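You operate a simulated robot arm through the tools that you are given. There is no shell and no other tool.

Carry out the task below with a simulated two-armed robot. There is one attempt and no reset: what you move stays moved.

## Task
Wrap the turntable's carton in 4 turns of film, then switch off.
Fine: The brown clamp goes into the yellow dock; the knob sets the turns.

It is judged by the outcome, as a careful person would: the job done as asked, and still so three seconds after it is handed in. It fails if anything else is knocked over, pushed out of place, dropped, spilled or broken.

## Robot
Two 6-joint arms with two-finger parallel grippers on one trunk that stands fixed in place. Base frame: the origin is at the foot of the trunk, x ahead of it, y to its left, z up. Units: m, rad, N and s.
The left shoulder is at [0.28, 0.185, 1.105], the right one opposite. With the tool pointing down near the work surface each hand reaches from about 0.26 to 0.58 m from the base axis, measured 20 degrees to its own side. Payload 1.57 kg a hand.
The TCP of each hand is the grasp point between the finger pads, 0.03 m short of the fingertips. In the tool frame z runs along the fingers and y along their closing line. Largest opening 0.08 m; finger width 0.017, thickness 0.012; the body of the gripper, 0.04 by 0.082 m, starts 0.08 m behind the TCP.
Orientation is that of the tool frame in the base frame, as a unit quaternion [w, x, y, z]. With the fingers straight down and closing along the base's y, the tool's x points along the base's -x, its y along +y and its z along -z.

## Interface
- The arms move only by the tool arm_command. It takes "left_moves", "right_moves" or both (then of equal length, played together; a hand with none holds still); each is a list of rows, each an object of numbers (a shift or turn left out is 0, a gripper value left out holds the last): "tx", "ty", "tz": the shift along the tool's x, y, z in cm; "ax", "ay", "az": the turn, a rotation vector about the tool's x, y, z in rad; "gripper": the gripper command, from -1 (shut) to 1 (fully open), values between in proportion. In form: [{"tx": .., "ty": .., "tz": .., "ax": .., "ay": .., "az": .., "gripper": ..}, ...]. A call has 1 to 20 rows; each row shifts and turns the commanded pose from where the row before left it, along the tool's axes as they then stand. Each row takes 0.2 s and may step no farther than 0.05 m and 0.15 rad from the row before; otherwise, or with a gripper value out of range, the whole call is refused. A pose out of reach is approached as far as the arm can. The call stops where the force on the tool passes 90 N (or 10 N more than at its start, if that is more) or the arm is blocked; 0.2 s more then pass. The fingers move at their own pace (about 0.153 m/s each) and stop on an object; they squeeze with about 28 N. The grip force told is the motor's: it shows also when the fingers shut on nothing. Time passes only in rows, and 0.2 s behind the last, so rows that do not move let the fingers close. It gives the time, the measured TCP pose, the force on the tool (base axes), the opening and the grip force at its end, in the units of the frame above (readings bear some noise), with the torque about the TCP (base axes, N m) and any sound that the robot's microphone picked up.
- Cameras (640 x 400 px; columns grow to the right, rows downward): "scene" is now at [0.2375, 0.027, 1.5612]; the picture's right is [0.26, -0.97, 0.00], its down [-0.60, -0.16, -0.79] and it looks along [0.76, 0.20, -0.62] (base axes); focal length 303 px, centre (320, 200). "left" rides on the left gripper at [0.072, 0.007, -0.122] in its tool frame; the picture's right is [-0.09, 1.00, 0.00], its down [-0.84, -0.08, -0.54] and it looks along [-0.54, -0.05, 0.84] (tool axes); focal length 238 px, centre (320, 200). "right" rides on the right gripper at [0.072, -0.007, -0.122] in its tool frame; the picture's right is [0.09, 1.00, 0.00], its down [-0.84, 0.08, -0.54] and it looks along [-0.54, 0.05, 0.84] (tool axes); focal length 238 px, centre (320, 200). There is no depth. A picture from a camera that has moved, and an enlarged one, comes with that camera's place and axes in the base frame and with its lens. The place of the scene camera against the robot may be out by one fixed shift of up to 0.012 m in any direction.
- grab_frame(camera): a new picture of that camera. The clock stands still meanwhile.
- slide_trunk(by): slides the trunk up (or, below 0, down) by that many m; the arms and the scene camera ride with it, the base frame stays. It gives what a move gives, with no picture.
- aim_head(pan, tilt): turns the head with the scene camera to pan (to the left, within 1.501 rad either way) and tilt (down, from -0.506 to 1.204), counted from straight ahead of the robot. It gives what a move gives.
- zoom(camera, box): a new picture of the part [left, top, right, bottom] of that camera's present view, enlarged. The clock stands still meanwhile.
- finish_job(): hands the job in; it is judged then, once.

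Nothing tells you positions but the pictures and the camera data. Unless the task says otherwise, let go and move clear before handing in.

The tools are called as a command line: name --argument value ..., lists and objects as JSON in quotes. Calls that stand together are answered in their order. arm_command: Moves the arms, as the interface text tells. Its arguments: {"type":"object","properties":{"left_moves":{"type":"array"},"right_moves":{"type":"array"}},"required":[]} The other tools are called the same way: slide_trunk (by) slides the trunk up or down; aim_head (pan, tilt) turns the head that bears the scene camera; grab_frame (camera) takes a picture; zoom (camera, box) takes an enlarged picture of a part of a camera's view; finish_job () hands the job in.

At the start:

```text
time_s: 0.0
left_tool_pos: [0.4947, 0.3541, 1.3394]
left_tcp_rot: [0.0, 0.001, 1.0, 0.0]
left_ft_force: [0.4, -0.6, 0.3]
left_ft_torque: [0.05, -0.04, 0.01]
left_gripper_width: 0.0802
left_gripper_force: 0.0
right_tool_pos: [0.6037, -0.0783, 1.1621]
right_tcp_rot: [-0.001, 0.0, 1.0, 0.0]
right_ft_force: [0.0, 0.0, 0.5]
right_ft_torque: [0.01, 0.04, 0.06]
right_gripper_width: 0.08
right_gripper_force: 0.0
trunk travel left (down, up): [-0.8, 0.19]
head pan, tilt: [0.262, 0.667]
```

scene: 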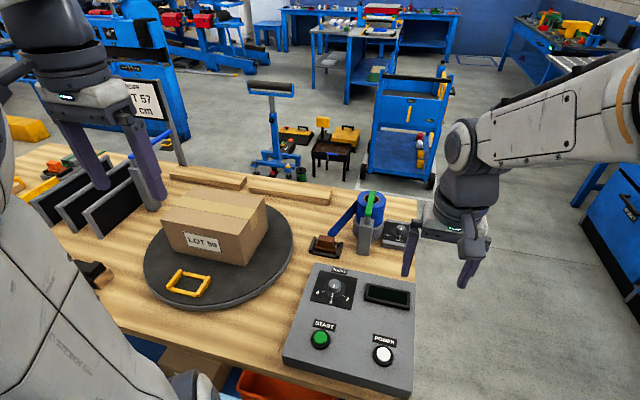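
right: 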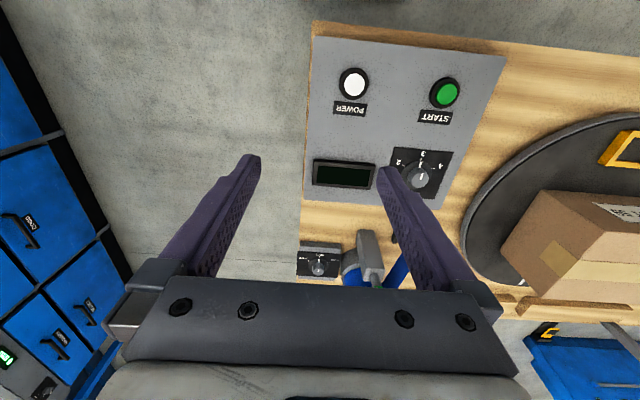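
left: 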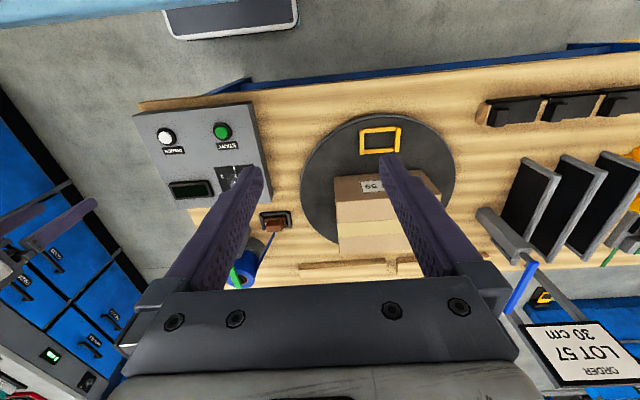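

I see a bench with a turntable bearing a carton (LOT 59), a yellow dock frame on the turntable, a brown clamp near the film roll, and a control panel with knob, START and POWER buttons. I'll look closer at each before moving.

zoom --camera "scene" --box '[270, 240, 430, 400]'

zoom --camera "scene" --box '[280, 170, 440, 270]'

zoom --camera "scene" --box '[130, 170, 310, 310]'

zoom --camera "right" --box '[290, 20, 530, 290]'

zoom --camera "left" --box '[130, 90, 470, 300]'

```text
2.50 times, centred on (350, 320) of scene
camera zoom: at [0.2375, 0.027, 1.5612], right [0.26, -0.97, 0.0], down [-0.6, -0.16, -0.79], along [0.76, 0.2, -0.62], focal length 758 px, centre (245, -100)
```

zoom: 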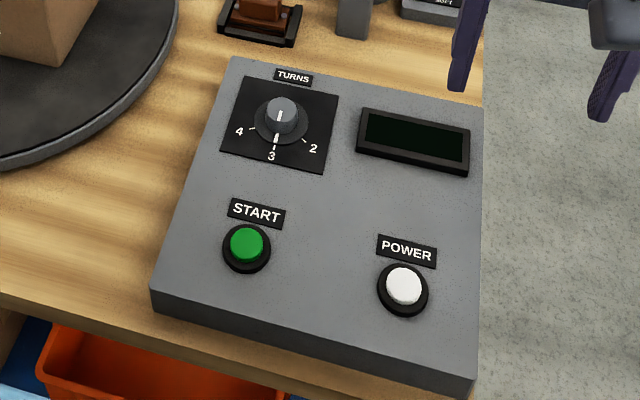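

```text
4.00 times, centred on (360, 220) of scene
camera zoom: at [0.2375, 0.027, 1.5612], right [0.26, -0.97, 0.0], down [-0.6, -0.16, -0.79], along [0.76, 0.2, -0.62], focal length 1212 px, centre (160, 120)
```

zoom: 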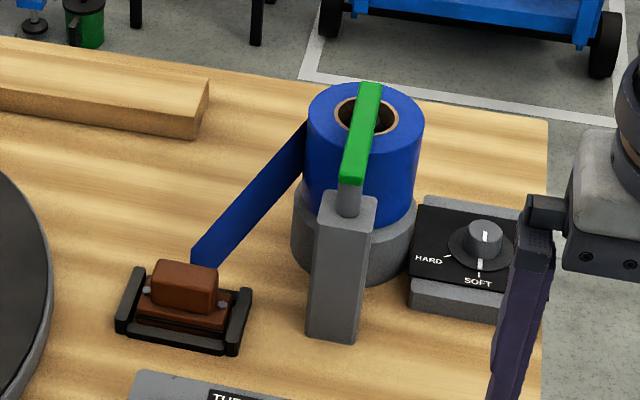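

```text
2.86 times, centred on (220, 240) of scene
camera zoom: at [0.2375, 0.027, 1.5612], right [0.26, -0.97, 0.0], down [-0.6, -0.16, -0.79], along [0.76, 0.2, -0.62], focal length 866 px, centre (606, 86)
```

zoom: 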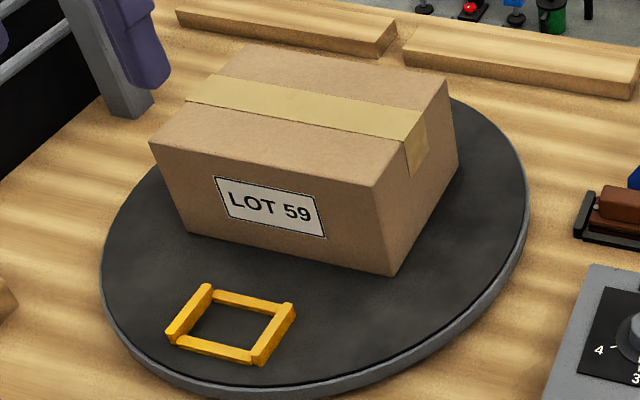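

```text
1.48 times, centred on (410, 155) of right
camera zoom: at [0.532, -0.0862, 1.2814], right [-0.09, 1.0, 0.0], down [0.84, 0.08, 0.54], along [0.54, 0.05, -0.84], focal length 353 px, centre (187, 267)
```

zoom: 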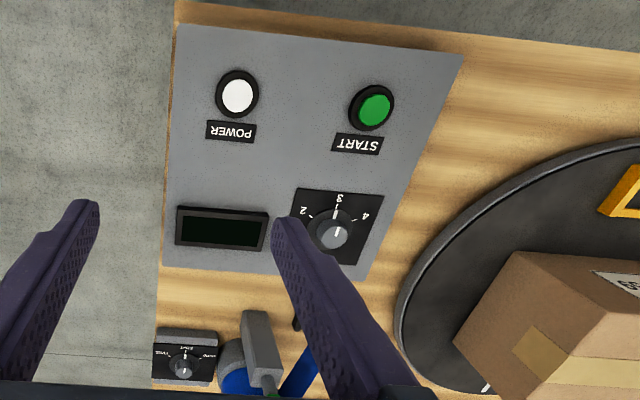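

```text
1.88 times, centred on (300, 195) of left
camera zoom: at [0.4238, 0.3609, 1.4623], right [0.09, 1.0, 0.0], down [0.84, -0.08, 0.54], along [0.54, -0.05, -0.84], focal length 449 px, centre (358, 209)
```

zoom: 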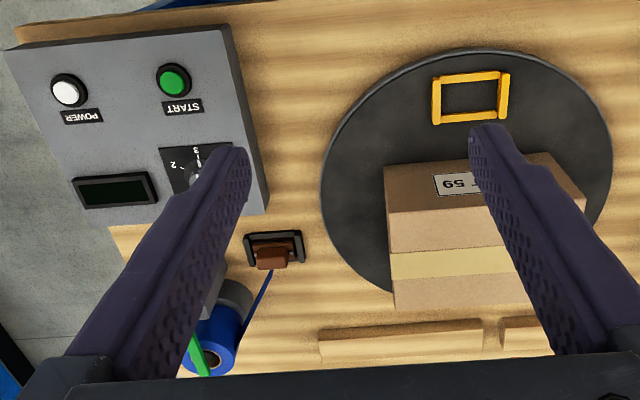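

The display is dark, so power is off; knob points to 3. I'll look around the bench for other notes (the sign, the lever on the film roll, the small tension knob).

zoom --camera "left" --box '[180, 220, 320, 300]'

zoom --camera "right" --box '[290, 220, 410, 290]'

aim_head --pan 0.6 --tilt 0.6

grab_frame --camera "scene"

aim_head --pan 0.0 --tilt 0.75

grab_frame --camera "scene"

```text
4.57 times, centred on (250, 260) of left
camera zoom: at [0.4238, 0.3609, 1.4623], right [0.09, 1.0, 0.0], down [0.84, -0.08, 0.54], along [0.54, -0.05, -0.84], focal length 1090 px, centre (640, -74)
```

zoom: 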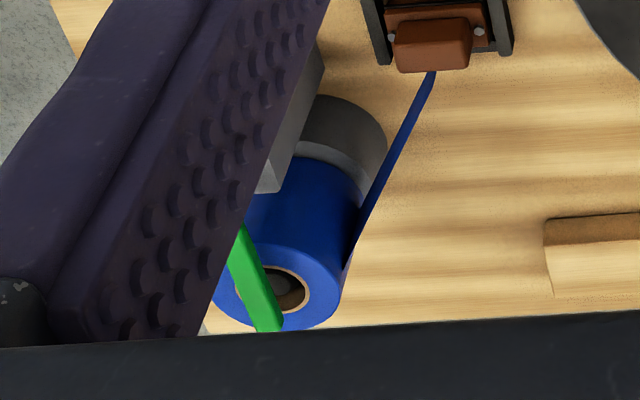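

```text
5.33 times, centred on (350, 255) of right
camera zoom: at [0.532, -0.0862, 1.2814], right [-0.09, 1.0, 0.0], down [0.84, 0.08, 0.54], along [0.54, 0.05, -0.84], focal length 1271 px, centre (160, -93)
```

zoom: 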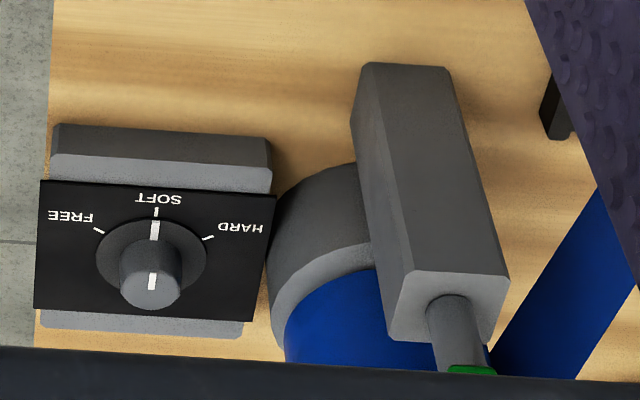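

```text
time_s: 0.8
left_tool_pos: [0.4962, 0.3548, 1.34]
left_tcp_rot: [0.0, 0.0, 1.0, 0.0]
left_ft_force: [-0.2, 0.4, -0.2]
left_ft_torque: [-0.01, -0.01, 0.0]
left_gripper_width: 0.0798
left_gripper_force: 0.1
right_tool_pos: [0.6044, -0.0781, 1.1605]
right_tcp_rot: [0.001, 0.0, 1.0, 0.001]
right_ft_force: [-0.4, -0.2, -0.2]
right_ft_torque: [-0.01, -0.03, -0.01]
right_gripper_width: 0.08
right_gripper_force: 0.1
trunk travel left (down, up): [-0.8, 0.19]
head pan, tilt: [0.6, 0.6]
```

```text
taken
camera scene: at [0.2273, 0.0545, 1.5671], right [0.56, -0.83, 0.0], down [-0.47, -0.32, -0.82], along [0.68, 0.47, -0.57], focal length 303 px, centre (320, 200)
```

scene: 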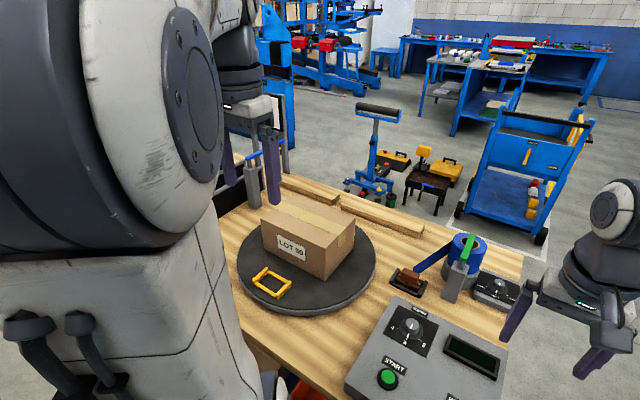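

```text
time_s: 1.8
left_tool_pos: [0.4954, 0.3549, 1.34]
left_tcp_rot: [-0.001, 0.0, 1.0, 0.001]
left_ft_force: [-0.6, -0.5, 0.4]
left_ft_torque: [-0.01, -0.01, -0.01]
left_gripper_width: 0.08
left_gripper_force: 0.1
right_tool_pos: [0.6046, -0.0782, 1.1608]
right_tcp_rot: [0.0, 0.0, 1.0, 0.0]
right_ft_force: [-0.4, 0.2, 0.1]
right_ft_torque: [-0.02, -0.01, 0.0]
right_gripper_width: 0.08
right_gripper_force: 0.0
trunk travel left (down, up): [-0.8, 0.19]
head pan, tilt: [0.0, 0.75]
```

```text
taken
camera scene: at [0.2372, 0.0047, 1.5542], right [0.0, -1.0, 0.0], down [-0.68, 0.0, -0.73], along [0.73, 0.0, -0.68], focal length 303 px, centre (320, 200)
```

scene: 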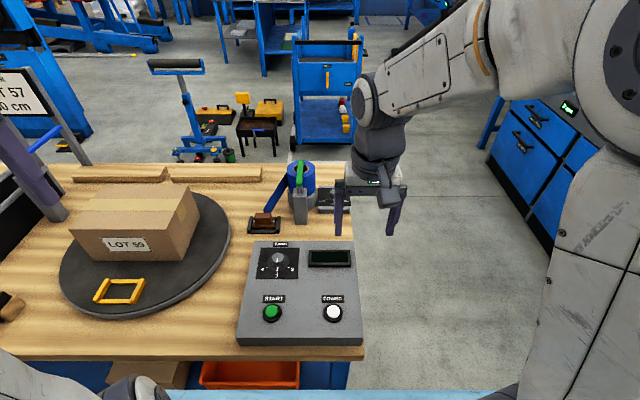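

Tension knob sits at SOFT; the film runs from the roll to the brown clamp in its black cradle. I'll zoom in on these parts in the present straight-ahead view.

zoom --camera "scene" --box '[235, 150, 355, 240]'

zoom --camera "scene" --box '[230, 225, 370, 345]'

zoom --camera "scene" --box '[0, 150, 240, 330]'

zoom --camera "left" --box '[300, 100, 460, 200]'

```text
4.44 times, centred on (295, 195) of scene
camera zoom: at [0.2372, 0.0047, 1.5542], right [0.0, -1.0, 0.0], down [-0.68, 0.0, -0.73], along [0.73, 0.0, -0.68], focal length 1347 px, centre (431, 222)
```

zoom: 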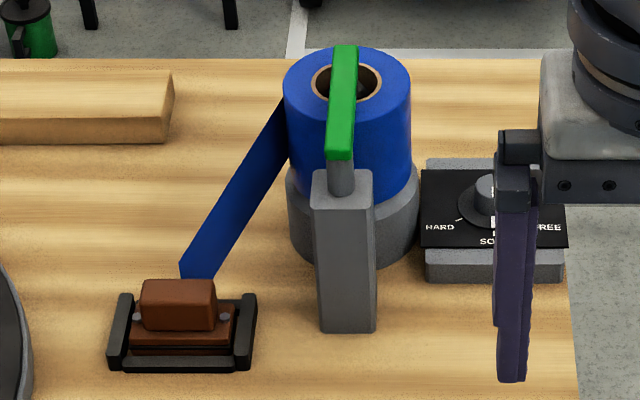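

```text
3.33 times, centred on (300, 285) of scene
camera zoom: at [0.2372, 0.0047, 1.5542], right [0.0, -1.0, 0.0], down [-0.68, 0.0, -0.73], along [0.73, 0.0, -0.68], focal length 1010 px, centre (387, -83)
```

zoom: 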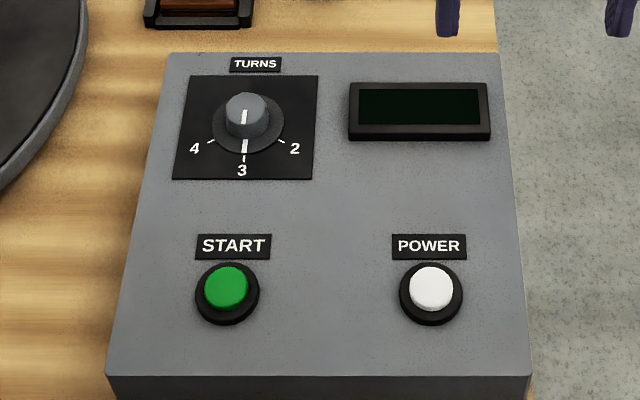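

```text
2.22 times, centred on (120, 240) of scene
camera zoom: at [0.2372, 0.0047, 1.5542], right [0.0, -1.0, 0.0], down [-0.68, 0.0, -0.73], along [0.73, 0.0, -0.68], focal length 674 px, centre (764, 111)
```

zoom: 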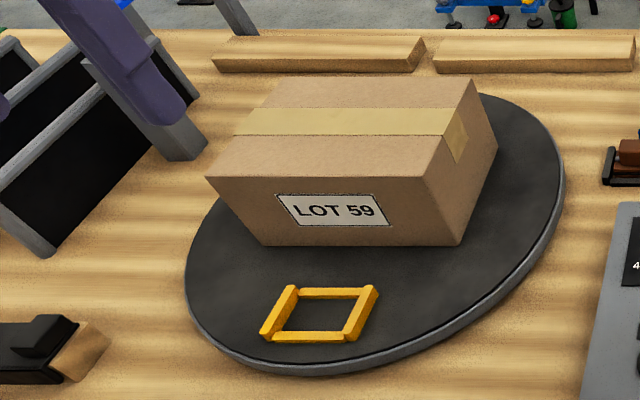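

```text
4.00 times, centred on (380, 150) of left
camera zoom: at [0.4238, 0.3609, 1.4623], right [0.09, 1.0, 0.0], down [0.84, -0.08, 0.54], along [0.54, -0.05, -0.84], focal length 953 px, centre (80, 400)
```

zoom: 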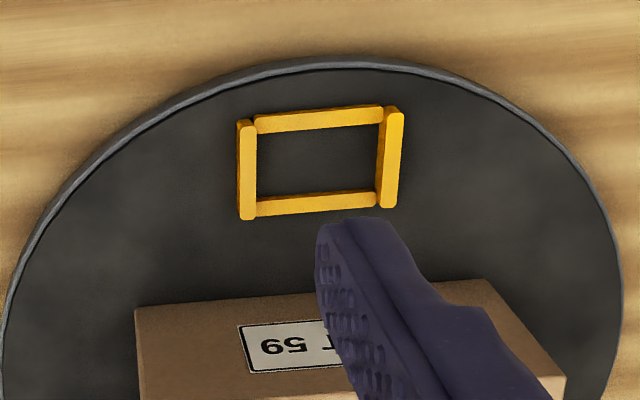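

The display is dark, so the machine needs powering on first: POWER is at about (0.574, -0.030, 0.88), START at (0.575, 0.114, 0.88), knob at (0.715, 0.109), clamp around (0.89, 0.17), dock around (0.643, 0.495). I'll bring the right hand, shut, above POWER and look again.

arm_command --right_moves '[{"tx": 0.8, "ty": 1.2, "tz": 4, "gripper": -1}, {"tx": 0.8, "ty": 1.2, "tz": 4}, {"tx": 0.8, "ty": 1.2, "tz": 4}, {"tx": 0.7, "ty": 1.2, "tz": 4}, {}]'

grab_frame --camera "right"

grab_frame --camera "scene"

```text
time_s: 3.0
left_tool_pos: [0.4955, 0.3541, 1.3392]
left_tcp_rot: [0.0, 0.001, 1.0, 0.0]
left_ft_force: [0.4, 1.2, 0.0]
left_ft_torque: [0.0, -0.01, 0.02]
left_gripper_width: 0.0799
left_gripper_force: 0.1
right_tool_pos: [0.5731, -0.0316, 0.9992]
right_tcp_rot: [0.0, -0.001, 1.0, 0.0]
right_ft_force: [0.4, 0.9, 0.7]
right_ft_torque: [0.0, 0.02, -0.01]
right_gripper_width: 0.0
right_gripper_force: 21.4
trunk travel left (down, up): [-0.8, 0.19]
head pan, tilt: [0.0, 0.75]
```

```text
taken
camera right: at [0.5022, -0.0386, 1.12], right [-0.09, 1.0, 0.0], down [0.84, 0.08, 0.54], along [0.54, 0.05, -0.84], focal length 238 px, centre (320, 200)
```

right: 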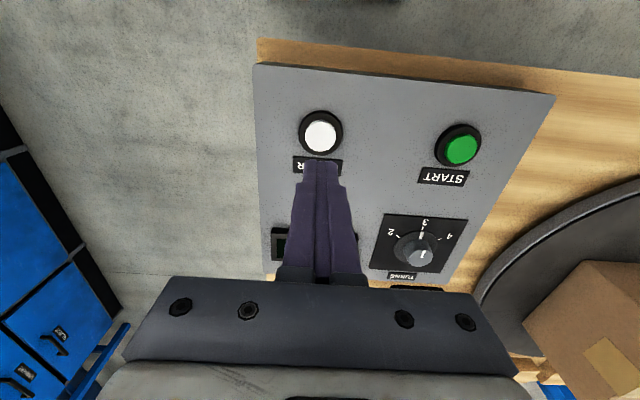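

```text
taken
camera scene: at [0.2374, 0.0048, 1.5541], right [0.0, -1.0, 0.0], down [-0.68, 0.0, -0.73], along [0.73, 0.0, -0.68], focal length 303 px, centre (320, 200)
```

scene: 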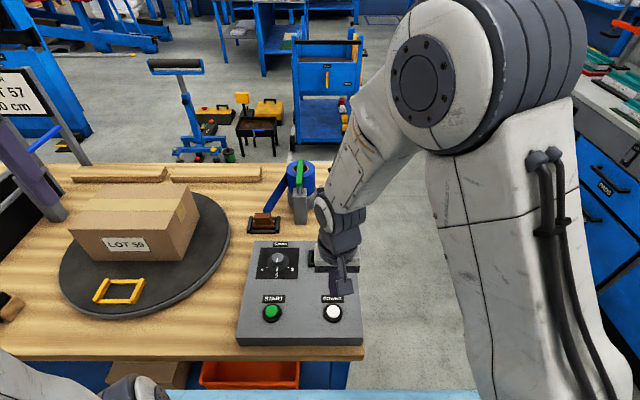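

The fingertips hang right over POWER (about (0.573, -0.032, 0.89)). I'll descend to just above the button, then press in small steps.

arm_command --right_moves '[{"tz": 3}, {"tz": 3}, {"tz": 0.6}, {"tz": 0.3}, {"tz": 0.3}, {}]'

grab_frame --camera "right"

zoom --camera "scene" --box '[230, 225, 370, 345]'

```text
time_s: 4.4
left_tool_pos: [0.4963, 0.3548, 1.3393]
left_tcp_rot: [0.0, 0.0, 1.0, 0.0]
left_ft_force: [-0.5, -0.5, -0.1]
left_ft_torque: [-0.04, 0.01, 0.01]
left_gripper_width: 0.0802
left_gripper_force: 0.1
right_tool_pos: [0.5735, -0.0292, 0.9285]
right_tcp_rot: [-0.001, 0.001, 1.0, 0.0]
right_ft_force: [0.4, -0.1, 0.8]
right_ft_torque: [0.02, 0.0, -0.02]
right_gripper_width: 0.0
right_gripper_force: 21.2
trunk travel left (down, up): [-0.8, 0.19]
head pan, tilt: [0.0, 0.75]
```

```text
taken
camera right: at [0.5017, -0.0379, 1.049], right [-0.09, 1.0, 0.0], down [0.84, 0.08, 0.54], along [0.54, 0.05, -0.84], focal length 238 px, centre (320, 200)
```

right: 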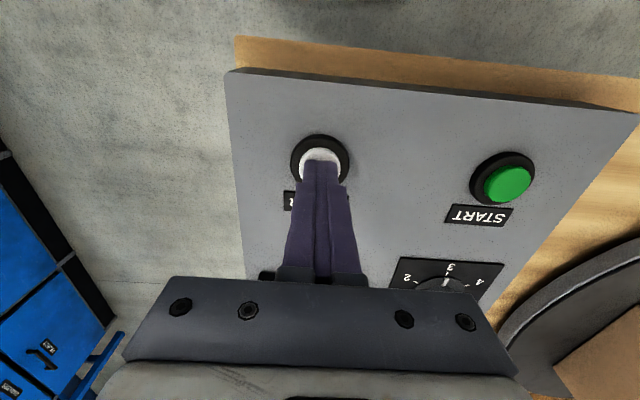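

```text
3.33 times, centred on (300, 285) of scene
camera zoom: at [0.2372, 0.0047, 1.5542], right [0.0, -1.0, 0.0], down [-0.68, 0.0, -0.73], along [0.73, 0.0, -0.68], focal length 1010 px, centre (387, -83)
```

zoom: 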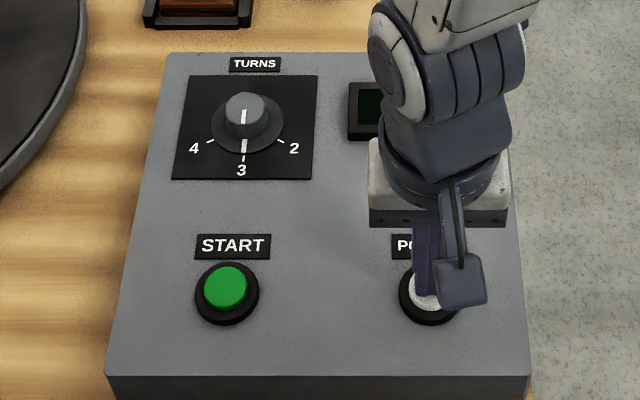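

Tips are at about 0.899 with no contact yet. Pressing on in 2 mm steps.

arm_command --right_moves '[{"tz": 0.2}, {"tz": 0.2}, {"tz": 0.2}, {"tz": 0.2}]'

```text
time_s: 5.4
left_tool_pos: [0.4941, 0.3537, 1.3409]
left_tcp_rot: [0.0, 0.001, 1.0, 0.0]
left_ft_force: [0.1, 0.2, -0.2]
left_ft_torque: [0.0, 0.0, 0.01]
left_gripper_width: 0.0799
left_gripper_force: 0.0
right_tool_pos: [0.5728, -0.0304, 0.9235]
right_tcp_rot: [0.001, 0.0, 1.0, 0.0]
right_ft_force: [0.9, -5.4, 24.7]
right_ft_torque: [-0.17, -0.04, 0.11]
right_gripper_width: 0.0
right_gripper_force: 21.6
trunk travel left (down, up): [-0.8, 0.19]
head pan, tilt: [0.0, 0.75]
heard: click
```

A click at 25 N. I'll lift off and see whether the display lit.

arm_command --right_moves '[{"tz": -1}, {"tz": -3}, {"tx": 2, "ty": -2, "tz": -4}, {"tx": 2, "ty": -3, "tz": -2}, {"tx": 2, "ty": -3}, {}]'

zoom --camera "scene" --box '[230, 225, 370, 345]'

grab_frame --camera "scene"

grab_frame --camera "right"

```text
time_s: 6.8
left_tool_pos: [0.4953, 0.3538, 1.34]
left_tcp_rot: [0.0, -0.001, 1.0, 0.0]
left_ft_force: [0.8, -0.2, -0.4]
left_ft_torque: [0.02, -0.01, 0.0]
left_gripper_width: 0.08
left_gripper_force: 0.0
right_tool_pos: [0.5122, -0.1087, 1.0196]
right_tcp_rot: [-0.002, 0.0, 1.0, -0.001]
right_ft_force: [0.0, -0.5, 0.2]
right_ft_torque: [0.02, -0.02, 0.02]
right_gripper_width: 0.0
right_gripper_force: 21.2
trunk travel left (down, up): [-0.8, 0.19]
head pan, tilt: [0.0, 0.75]
```

```text
3.33 times, centred on (300, 285) of scene
camera zoom: at [0.2371, 0.0045, 1.5542], right [0.0, -1.0, 0.0], down [-0.68, 0.0, -0.73], along [0.73, 0.0, -0.68], focal length 1010 px, centre (387, -83)
```

zoom: 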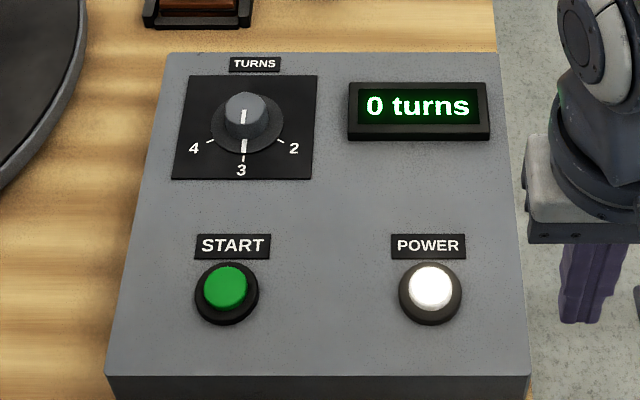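

```text
taken
camera scene: at [0.2371, 0.0045, 1.5542], right [0.0, -1.0, 0.0], down [-0.68, 0.0, -0.73], along [0.73, 0.0, -0.68], focal length 303 px, centre (320, 200)
```

scene: 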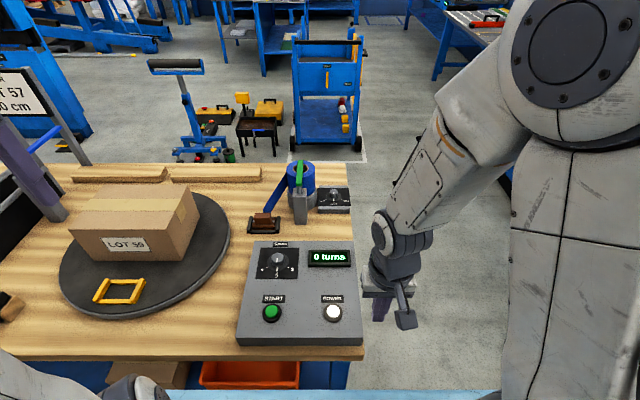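

```text
taken
camera right: at [0.4405, -0.1171, 1.1409], right [-0.09, 1.0, 0.0], down [0.84, 0.08, 0.54], along [0.54, 0.05, -0.84], focal length 238 px, centre (320, 200)
```

right: 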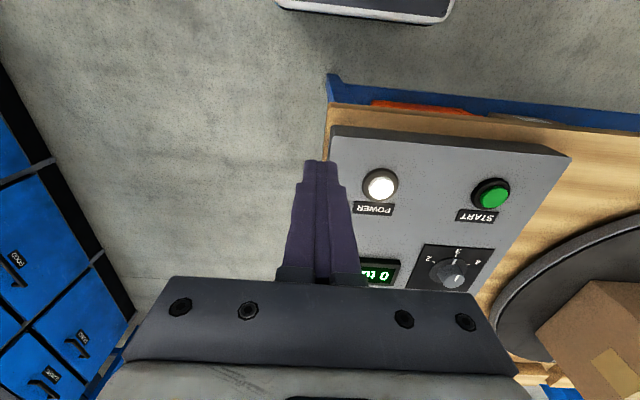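

Power is on and the display reads "0 turns". Next I'll bring the right hand, open, above the TURNS knob at about (0.708, 0.104, top 0.914).

arm_command --right_moves '[{"tx": -3.3, "ty": 3.6, "gripper": 1}, {"tx": -3.3, "ty": 3.6}, {"tx": -3.3, "ty": 3.6}, {"tx": -3.3, "ty": 3.6}, {"tx": -3.3, "ty": 3.5}, {"tx": -3.0, "ty": 3.4}, {}, {}]'

grab_frame --camera "right"

grab_frame --camera "scene"

```text
time_s: 8.6
left_tool_pos: [0.4959, 0.3543, 1.3394]
left_tcp_rot: [-0.001, 0.0, 1.0, 0.0]
left_ft_force: [-0.4, -0.1, -0.7]
left_ft_torque: [0.0, -0.01, 0.03]
left_gripper_width: 0.0798
left_gripper_force: 0.1
right_tool_pos: [0.7051, 0.1013, 1.0224]
right_tcp_rot: [0.0, 0.0, 1.0, 0.0]
right_ft_force: [0.3, 0.4, 0.4]
right_ft_torque: [-0.01, 0.02, -0.01]
right_gripper_width: 0.0801
right_gripper_force: 0.0
trunk travel left (down, up): [-0.8, 0.19]
head pan, tilt: [0.0, 0.75]
```

```text
taken
camera right: at [0.6342, 0.0932, 1.1429], right [-0.09, 1.0, 0.0], down [0.84, 0.08, 0.54], along [0.54, 0.05, -0.84], focal length 238 px, centre (320, 200)
```

right: 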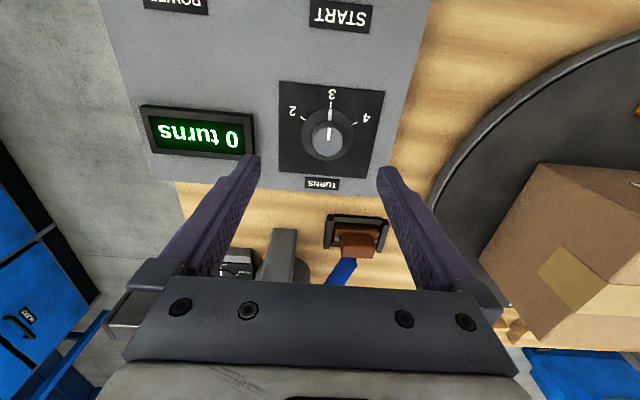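

```text
taken
camera scene: at [0.2371, 0.0046, 1.5542], right [0.0, -1.0, 0.0], down [-0.68, 0.0, -0.73], along [0.73, 0.0, -0.68], focal length 303 px, centre (320, 200)
```

scene: 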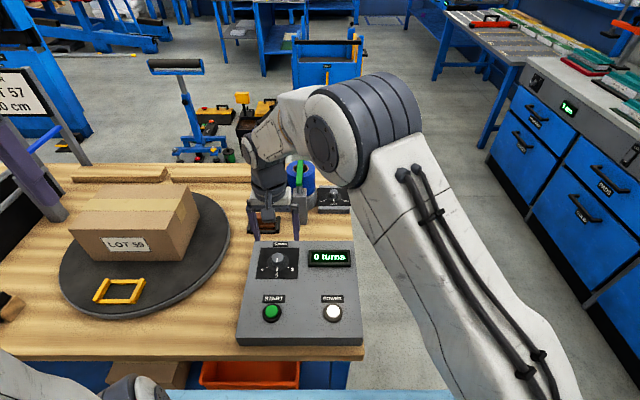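

The hand is above the knob. I'll zoom the wrist camera on the knob and on the clamp to fix their positions.

zoom --camera "right" --box '[270, 70, 400, 200]'

zoom --camera "right" --box '[210, 190, 410, 300]'

```text
3.08 times, centred on (335, 135) of right
camera zoom: at [0.6342, 0.0932, 1.1429], right [-0.09, 1.0, 0.0], down [0.84, 0.08, 0.54], along [0.54, 0.05, -0.84], focal length 733 px, centre (274, 400)
```

zoom: 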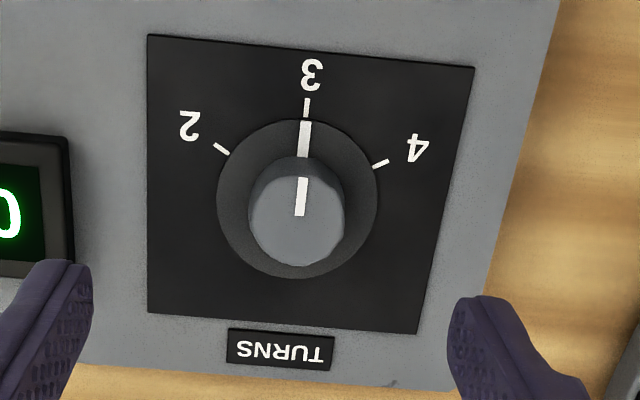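

```text
3.20 times, centred on (310, 245) of right
camera zoom: at [0.6342, 0.0932, 1.1429], right [-0.09, 1.0, 0.0], down [0.84, 0.08, 0.54], along [0.54, 0.05, -0.84], focal length 763 px, centre (352, 56)
```

zoom: 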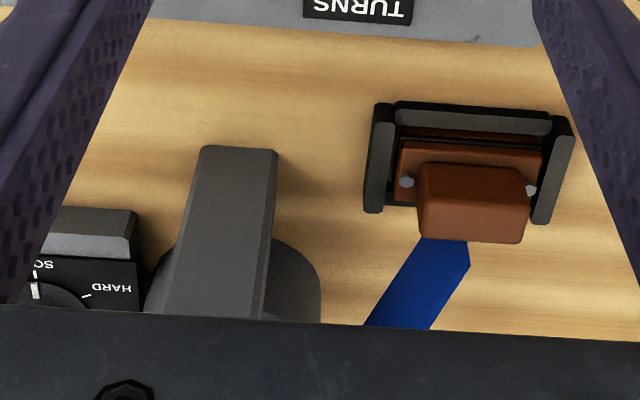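

The knob axis is at about (0.714, 0.1085), top 0.914; mark 4 lies about 60° clockwise (seen from above) from 3. I'll align, descend so the tips stay above the knob skirt, and check before gripping.

arm_command --right_moves '[{"tx": -0.9, "ty": 0.7, "tz": 3}, {"tz": 3}, {"tz": 3}, {"tz": 1.0}, {}]'

grab_frame --camera "right"

zoom --camera "scene" --box '[230, 200, 370, 300]'

```text
time_s: 9.8
left_tool_pos: [0.4961, 0.3546, 1.3402]
left_tcp_rot: [0.0, 0.0, 1.0, 0.0]
left_ft_force: [-0.7, -0.2, 0.4]
left_ft_torque: [0.03, -0.01, 0.0]
left_gripper_width: 0.0798
left_gripper_force: 0.0
right_tool_pos: [0.7165, 0.1101, 0.9214]
right_tcp_rot: [-0.001, 0.001, 1.0, 0.0]
right_ft_force: [0.5, 0.5, 0.0]
right_ft_torque: [-0.03, -0.04, 0.0]
right_gripper_width: 0.0797
right_gripper_force: 0.0
trunk travel left (down, up): [-0.8, 0.19]
head pan, tilt: [0.0, 0.75]
```

```text
taken
camera right: at [0.6448, 0.101, 1.042], right [-0.09, 1.0, 0.0], down [0.84, 0.08, 0.54], along [0.54, 0.05, -0.84], focal length 238 px, centre (320, 200)
```

right: 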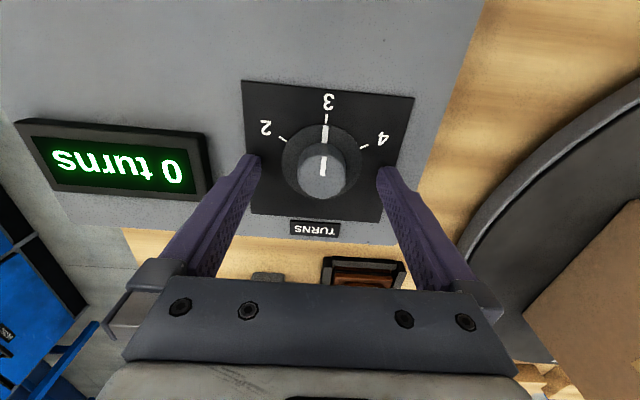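

```text
4.00 times, centred on (300, 250) of scene
camera zoom: at [0.2372, 0.0047, 1.5542], right [0.0, -1.0, 0.0], down [-0.68, 0.0, -0.73], along [0.73, 0.0, -0.68], focal length 1212 px, centre (400, 0)
```

zoom: 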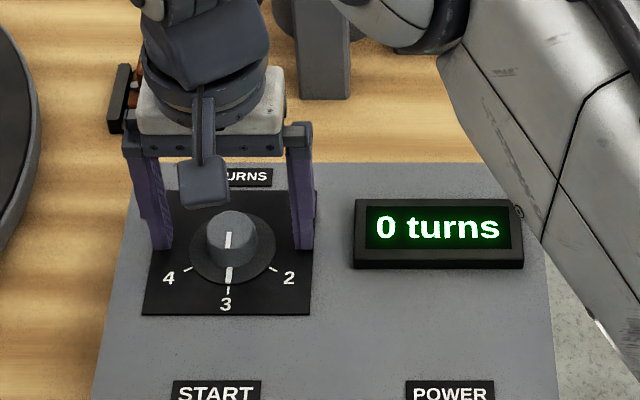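

Fingers straddle the knob, about 4 mm too far in +x. I'll nudge back and close.

arm_command --right_moves '[{"tx": 0.4}, {"gripper": -1}, {}, {}]'

grab_frame --camera "right"

```text
time_s: 10.8
left_tool_pos: [0.4957, 0.3554, 1.3387]
left_tcp_rot: [0.0, 0.001, 1.0, 0.0]
left_ft_force: [-0.3, -0.8, 0.4]
left_ft_torque: [-0.01, 0.0, -0.01]
left_gripper_width: 0.0799
left_gripper_force: 0.1
right_tool_pos: [0.7132, 0.1109, 0.9218]
right_tcp_rot: [0.0, 0.0, 1.0, 0.0]
right_ft_force: [-0.6, 9.7, -5.1]
right_ft_torque: [0.4, -0.34, 0.04]
right_gripper_width: 0.033
right_gripper_force: 41.3
trunk travel left (down, up): [-0.8, 0.19]
head pan, tilt: [0.0, 0.75]
```

```text
taken
camera right: at [0.6411, 0.1018, 1.0422], right [-0.09, 1.0, 0.0], down [0.84, 0.08, 0.54], along [0.54, 0.05, -0.84], focal length 238 px, centre (320, 200)
```

right: 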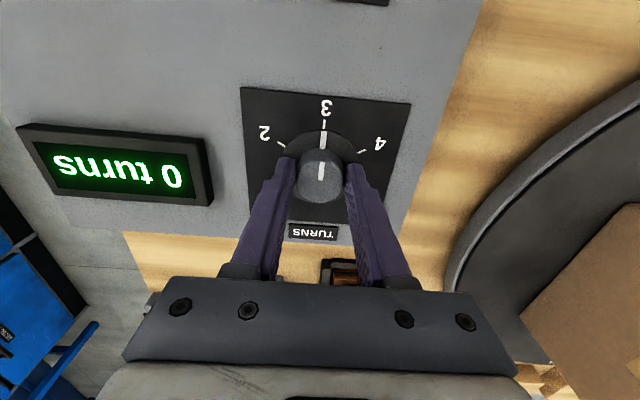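

Knob gripped (33 mm). Now I turn it about 60° clockwise seen from above (tool +z).

arm_command --right_moves '[{"ty": 0.2}, {"az": 0.15}, {"az": 0.15}, {"az": 0.15}, {"az": 0.15}, {"az": 0.15}, {"az": 0.15}, {"az": 0.147}, {}]'

grab_frame --camera "right"

zoom --camera "scene" --box '[230, 200, 370, 300]'

```text
time_s: 12.8
left_tool_pos: [0.4953, 0.3537, 1.3401]
left_tcp_rot: [0.0, 0.0, 1.0, 0.001]
left_ft_force: [-0.4, -0.5, -0.6]
left_ft_torque: [0.0, 0.02, -0.03]
left_gripper_width: 0.0798
left_gripper_force: 0.2
right_tool_pos: [0.7143, 0.1114, 0.9226]
right_tcp_rot: [0.0, 0.5, 0.866, 0.001]
right_ft_force: [1.8, -1.9, 10.5]
right_ft_torque: [-0.14, -0.12, 0.51]
right_gripper_width: 0.0328
right_gripper_force: 40.9
trunk travel left (down, up): [-0.8, 0.19]
head pan, tilt: [0.0, 0.75]
```

```text
taken
camera right: at [0.672, 0.1693, 1.0422], right [0.82, 0.58, 0.0], down [0.48, -0.69, 0.54], along [0.31, -0.44, -0.84], focal length 238 px, centre (320, 200)
```

right: 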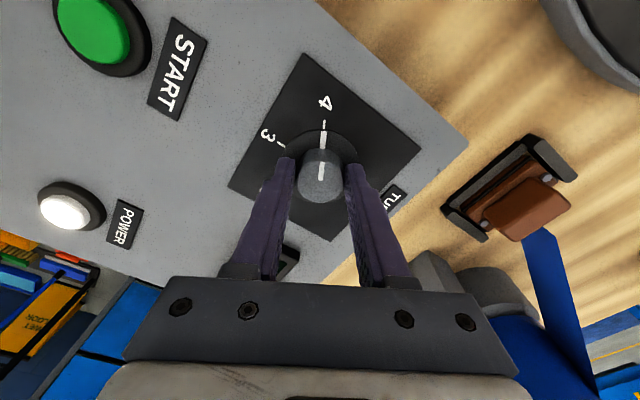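

```text
4.00 times, centred on (300, 250) of scene
camera zoom: at [0.2369, 0.0045, 1.5543], right [0.0, -1.0, 0.0], down [-0.68, 0.0, -0.73], along [0.73, 0.0, -0.68], focal length 1212 px, centre (400, 0)
```

zoom: 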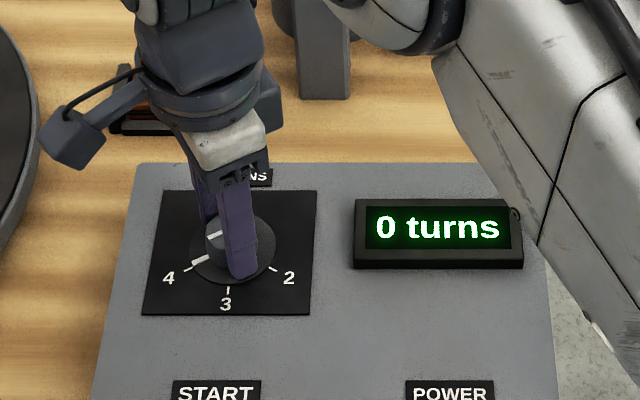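

The pointer lines up with 4. I'll release, lift straight up, and verify.

arm_command --right_moves '[{"gripper": 1}, {}, {}, {"tz": -2}, {"tz": -4}, {"tz": -4}, {}]'

grab_frame --camera "right"

zoom --camera "scene" --box '[230, 200, 370, 300]'

```text
time_s: 14.4
left_tool_pos: [0.4955, 0.3544, 1.3391]
left_tcp_rot: [0.0, 0.0, 1.0, 0.001]
left_ft_force: [0.2, 0.6, 0.5]
left_ft_torque: [-0.02, -0.02, -0.01]
left_gripper_width: 0.0799
left_gripper_force: 0.0
right_tool_pos: [0.711, 0.1115, 1.0227]
right_tcp_rot: [0.0, 0.501, 0.865, 0.0]
right_ft_force: [0.0, 0.2, 0.2]
right_ft_torque: [-0.01, -0.03, -0.03]
right_gripper_width: 0.0799
right_gripper_force: 0.0
trunk travel left (down, up): [-0.8, 0.19]
head pan, tilt: [0.0, 0.75]
```

```text
taken
camera right: at [0.6701, 0.1694, 1.1432], right [0.82, 0.58, 0.0], down [0.49, -0.69, 0.54], along [0.31, -0.44, -0.84], focal length 238 px, centre (320, 200)
```

right: 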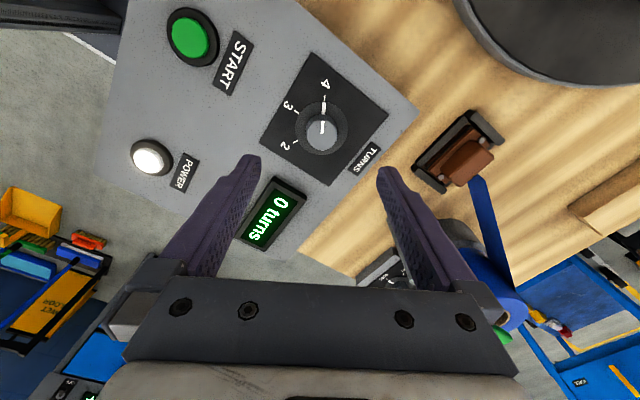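

```text
4.00 times, centred on (300, 250) of scene
camera zoom: at [0.237, 0.0046, 1.5542], right [0.0, -1.0, 0.0], down [-0.68, 0.0, -0.73], along [0.73, 0.0, -0.68], focal length 1212 px, centre (400, 0)
```

zoom: 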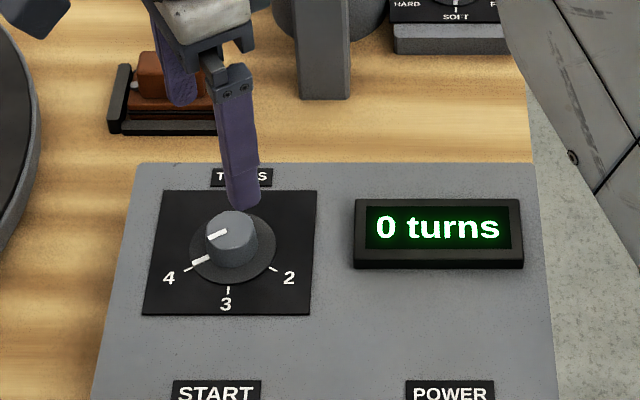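

The knob stays at 4. Now a close look at the clamp, film and cradle from this vantage.

zoom --camera "right" --box '[400, 90, 560, 290]'

zoom --camera "right" --box '[240, 50, 400, 180]'

```text
2.00 times, centred on (480, 190) of right
camera zoom: at [0.6701, 0.1694, 1.1432], right [0.82, 0.58, 0.0], down [0.49, -0.69, 0.54], along [0.31, -0.44, -0.84], focal length 477 px, centre (0, 220)
```

zoom: 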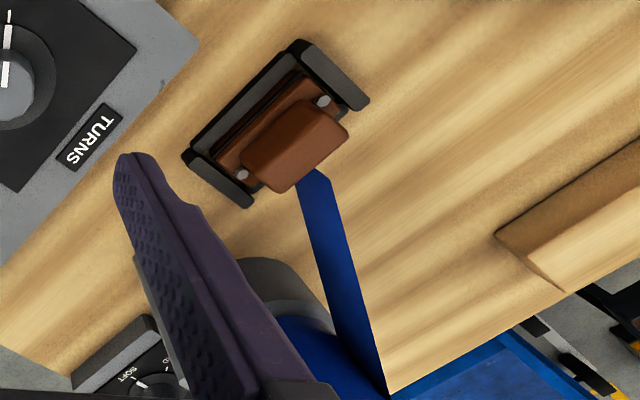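

```text
3.08 times, centred on (320, 115) of right
camera zoom: at [0.6701, 0.1694, 1.1432], right [0.82, 0.58, 0.0], down [0.49, -0.69, 0.54], along [0.31, -0.44, -0.84], focal length 733 px, centre (320, 462)
```

zoom: 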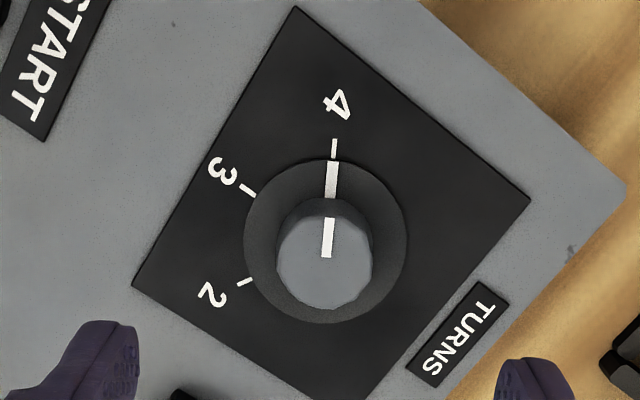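

The knob is confirmed at 4. I take the clamp to be at about (0.887, 0.175, base top 0.855), pins either side of its block, and the dock centre at (0.640, 0.496), both aligned with the base axes. I'll retract the right hand first so the left has room.

arm_command --right_moves '[{"az": -0.15}, {"az": -0.15}, {"az": -0.15}, {"az": -0.15}, {"az": -0.15}, {"az": -0.15}, {"az": -0.147}, {"tx": 3.3, "ty": -3.6, "gripper": -1}, {"tx": 3.3, "ty": -3.6}, {"tx": 3.3, "ty": -3.6}, {"tx": 3.3, "ty": -3.6}, {"tx": 3.3, "ty": -3.6}, {"tx": 3.3, "ty": -3.6}, {}]'

grab_frame --camera "scene"

zoom --camera "scene" --box '[235, 150, 355, 240]'

```text
time_s: 17.4
left_tool_pos: [0.4947, 0.3535, 1.3394]
left_tcp_rot: [0.0, 0.0, 1.0, 0.0]
left_ft_force: [-0.5, 0.8, -1.7]
left_ft_torque: [0.0, -0.02, 0.0]
left_gripper_width: 0.0801
left_gripper_force: 0.0
right_tool_pos: [0.5167, -0.1051, 1.0216]
right_tcp_rot: [0.0, 0.0, 1.0, 0.0]
right_ft_force: [-0.9, -0.4, 0.3]
right_ft_torque: [0.0, -0.03, 0.01]
right_gripper_width: 0.0
right_gripper_force: 21.0
trunk travel left (down, up): [-0.8, 0.19]
head pan, tilt: [0.0, 0.75]
```

```text
taken
camera scene: at [0.237, 0.0044, 1.5542], right [0.0, -1.0, 0.0], down [-0.68, 0.0, -0.73], along [0.73, 0.0, -0.68], focal length 303 px, centre (320, 200)
```

scene: 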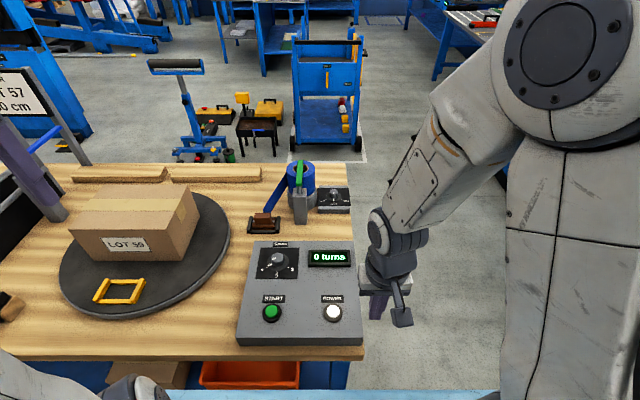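

```text
4.44 times, centred on (295, 195) of scene
camera zoom: at [0.237, 0.0044, 1.5542], right [0.0, -1.0, 0.0], down [-0.68, 0.0, -0.73], along [0.73, 0.0, -0.68], focal length 1347 px, centre (431, 222)
```

zoom: 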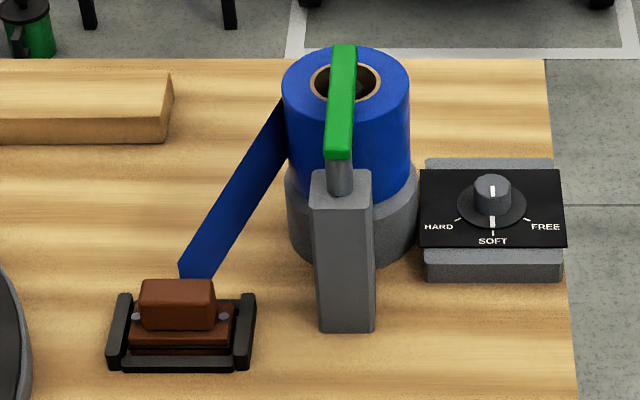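

The right hand is clear and shut. Now I'll bring the left hand toward the clamp, stopping above and short of it to look.

arm_command --left_moves '[{"tx": -3.0, "ty": -1.8, "tz": 2.4, "gripper": 1}, {"tx": -3.0, "ty": -1.8, "tz": 2.4}, {"tx": -3.0, "ty": -1.8, "tz": 2.4}, {"tx": -3.0, "ty": -1.8, "tz": 2.4}, {"tx": -3.0, "ty": -1.8, "tz": 2.4}, {"tx": -3.0, "ty": -1.8, "tz": 2.4}, {"tx": -3.0, "ty": -1.8, "tz": 2.4}, {"tx": -3.0, "ty": -1.8, "tz": 2.4}, {"tx": -3.0, "ty": -1.8, "tz": 2.4}, {"tx": -3.0, "ty": -1.8, "tz": 2.4}, {}]'

grab_frame --camera "left"

grab_frame --camera "scene"

```text
time_s: 19.8
left_tool_pos: [0.7978, 0.1766, 1.0998]
left_tcp_rot: [0.0, 0.0, 1.0, 0.0]
left_ft_force: [-0.3, -0.2, 0.2]
left_ft_torque: [0.03, 0.02, -0.01]
left_gripper_width: 0.0801
left_gripper_force: 0.0
right_tool_pos: [0.5176, -0.1047, 1.0198]
right_tcp_rot: [0.0, 0.0, 1.0, -0.001]
right_ft_force: [-0.1, -0.3, 0.4]
right_ft_torque: [-0.02, -0.01, -0.03]
right_gripper_width: 0.0
right_gripper_force: 22.0
trunk travel left (down, up): [-0.8, 0.19]
head pan, tilt: [0.0, 0.75]
```

```text
taken
camera left: at [0.7261, 0.1829, 1.2221], right [0.09, 1.0, 0.0], down [0.84, -0.08, 0.54], along [0.54, -0.05, -0.84], focal length 238 px, centre (320, 200)
```

left: 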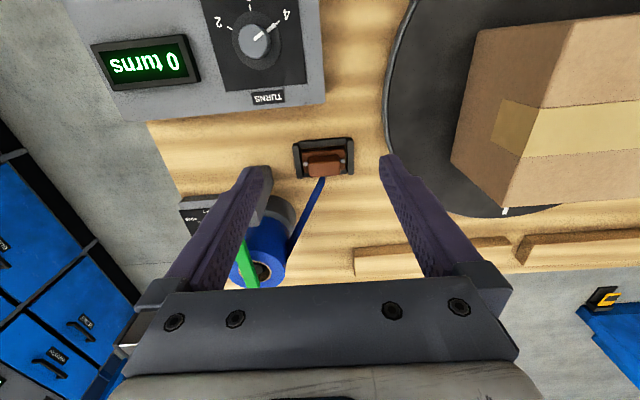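

```text
taken
camera scene: at [0.2376, 0.0045, 1.5541], right [0.0, -1.0, 0.0], down [-0.68, 0.0, -0.73], along [0.73, 0.0, -0.68], focal length 303 px, centre (320, 200)
```

scene: 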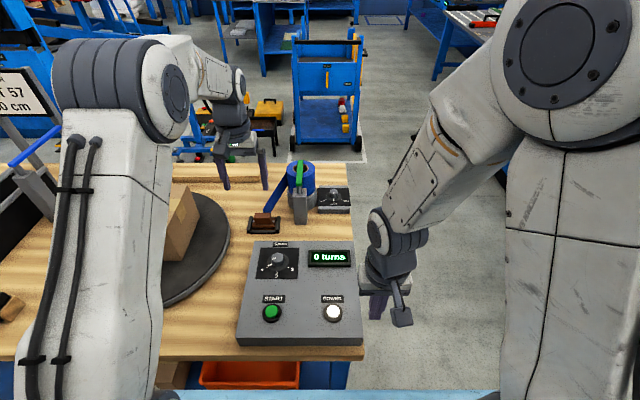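

Reach is fine. Zooming the left wrist camera onto the clamp for exact geometry.

zoom --camera "left" --box '[280, 120, 370, 190]'

zoom --camera "left" --box '[220, 130, 370, 290]'

```text
5.71 times, centred on (325, 155) of left
camera zoom: at [0.7261, 0.1829, 1.2221], right [0.09, 1.0, 0.0], down [0.84, -0.08, 0.54], along [0.54, -0.05, -0.84], focal length 1362 px, centre (291, 457)
```

zoom: 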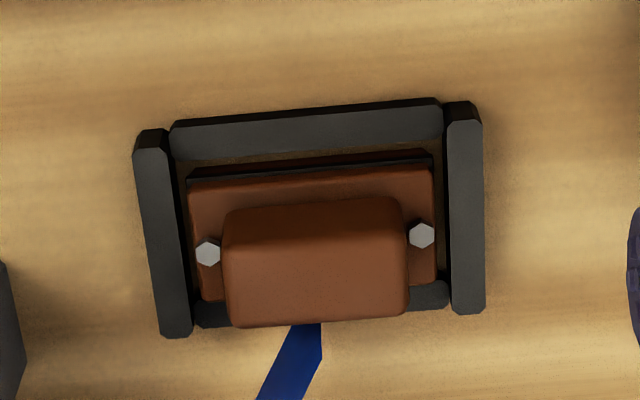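

```text
2.50 times, centred on (295, 210) of left
camera zoom: at [0.7261, 0.1829, 1.2221], right [0.09, 1.0, 0.0], down [0.84, -0.08, 0.54], along [0.54, -0.05, -0.84], focal length 596 px, centre (382, 175)
```

zoom: 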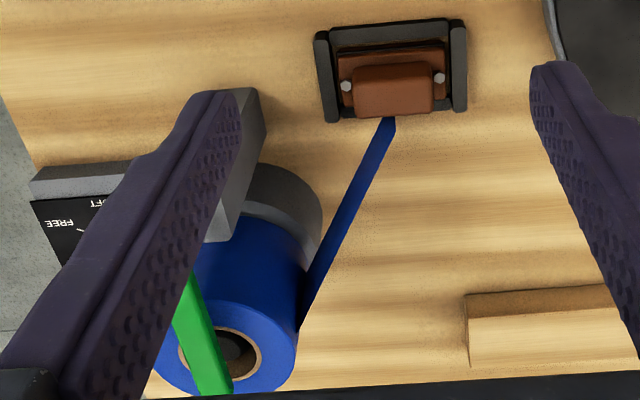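

The clamp block is about 50 mm wide in y, centre (0.888, 0.175), top 0.889, with pins at z≈0.857 beside it and cradle rails' tops at 0.854. I'll move above it with fingers open ~70 mm and check alignment.

arm_command --left_moves '[{"tx": -3.0, "ty": -0.1, "tz": 3, "gripper": 0.75}, {"tx": -3.0, "ty": -0.06, "tz": 3}, {"tx": -3.0, "tz": 3}, {"tz": 3}, {"tz": 1.5}, {}]'

grab_frame --camera "left"

zoom --camera "scene" --box '[215, 130, 355, 240]'

```text
time_s: 21.2
left_tool_pos: [0.8855, 0.1727, 0.9653]
left_tcp_rot: [0.0, 0.0, 1.0, 0.0]
left_ft_force: [0.6, -0.2, 0.0]
left_ft_torque: [-0.01, 0.0, 0.04]
left_gripper_width: 0.0696
left_gripper_force: 0.0
right_tool_pos: [0.5168, -0.1037, 1.0203]
right_tcp_rot: [0.0, 0.0, 1.0, 0.0]
right_ft_force: [0.2, 0.4, -0.4]
right_ft_torque: [-0.02, 0.02, 0.01]
right_gripper_width: 0.0003
right_gripper_force: 21.6
trunk travel left (down, up): [-0.8, 0.19]
head pan, tilt: [0.0, 0.75]
```

```text
taken
camera left: at [0.8135, 0.1788, 1.0891], right [0.09, 1.0, 0.0], down [0.84, -0.08, 0.54], along [0.54, -0.05, -0.84], focal length 238 px, centre (320, 200)
```

left: 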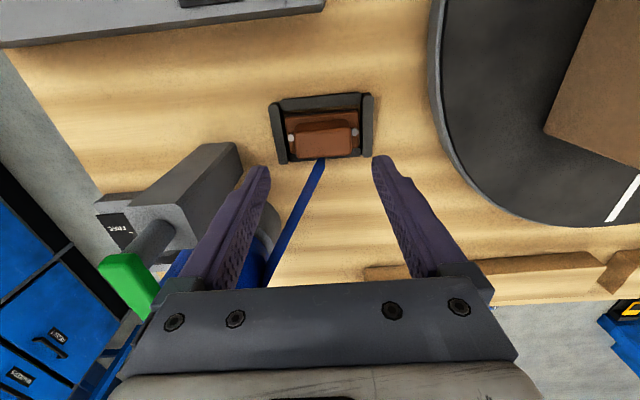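

```text
3.64 times, centred on (285, 185) of scene
camera zoom: at [0.2372, 0.0046, 1.5542], right [0.0, -1.0, 0.0], down [-0.68, 0.0, -0.73], along [0.73, 0.0, -0.68], focal length 1102 px, centre (447, 254)
```

zoom: 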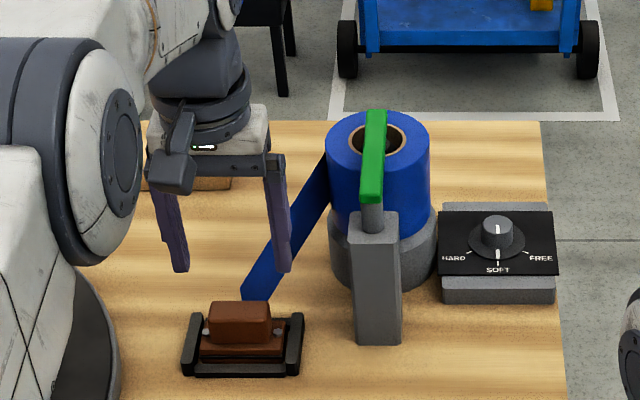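

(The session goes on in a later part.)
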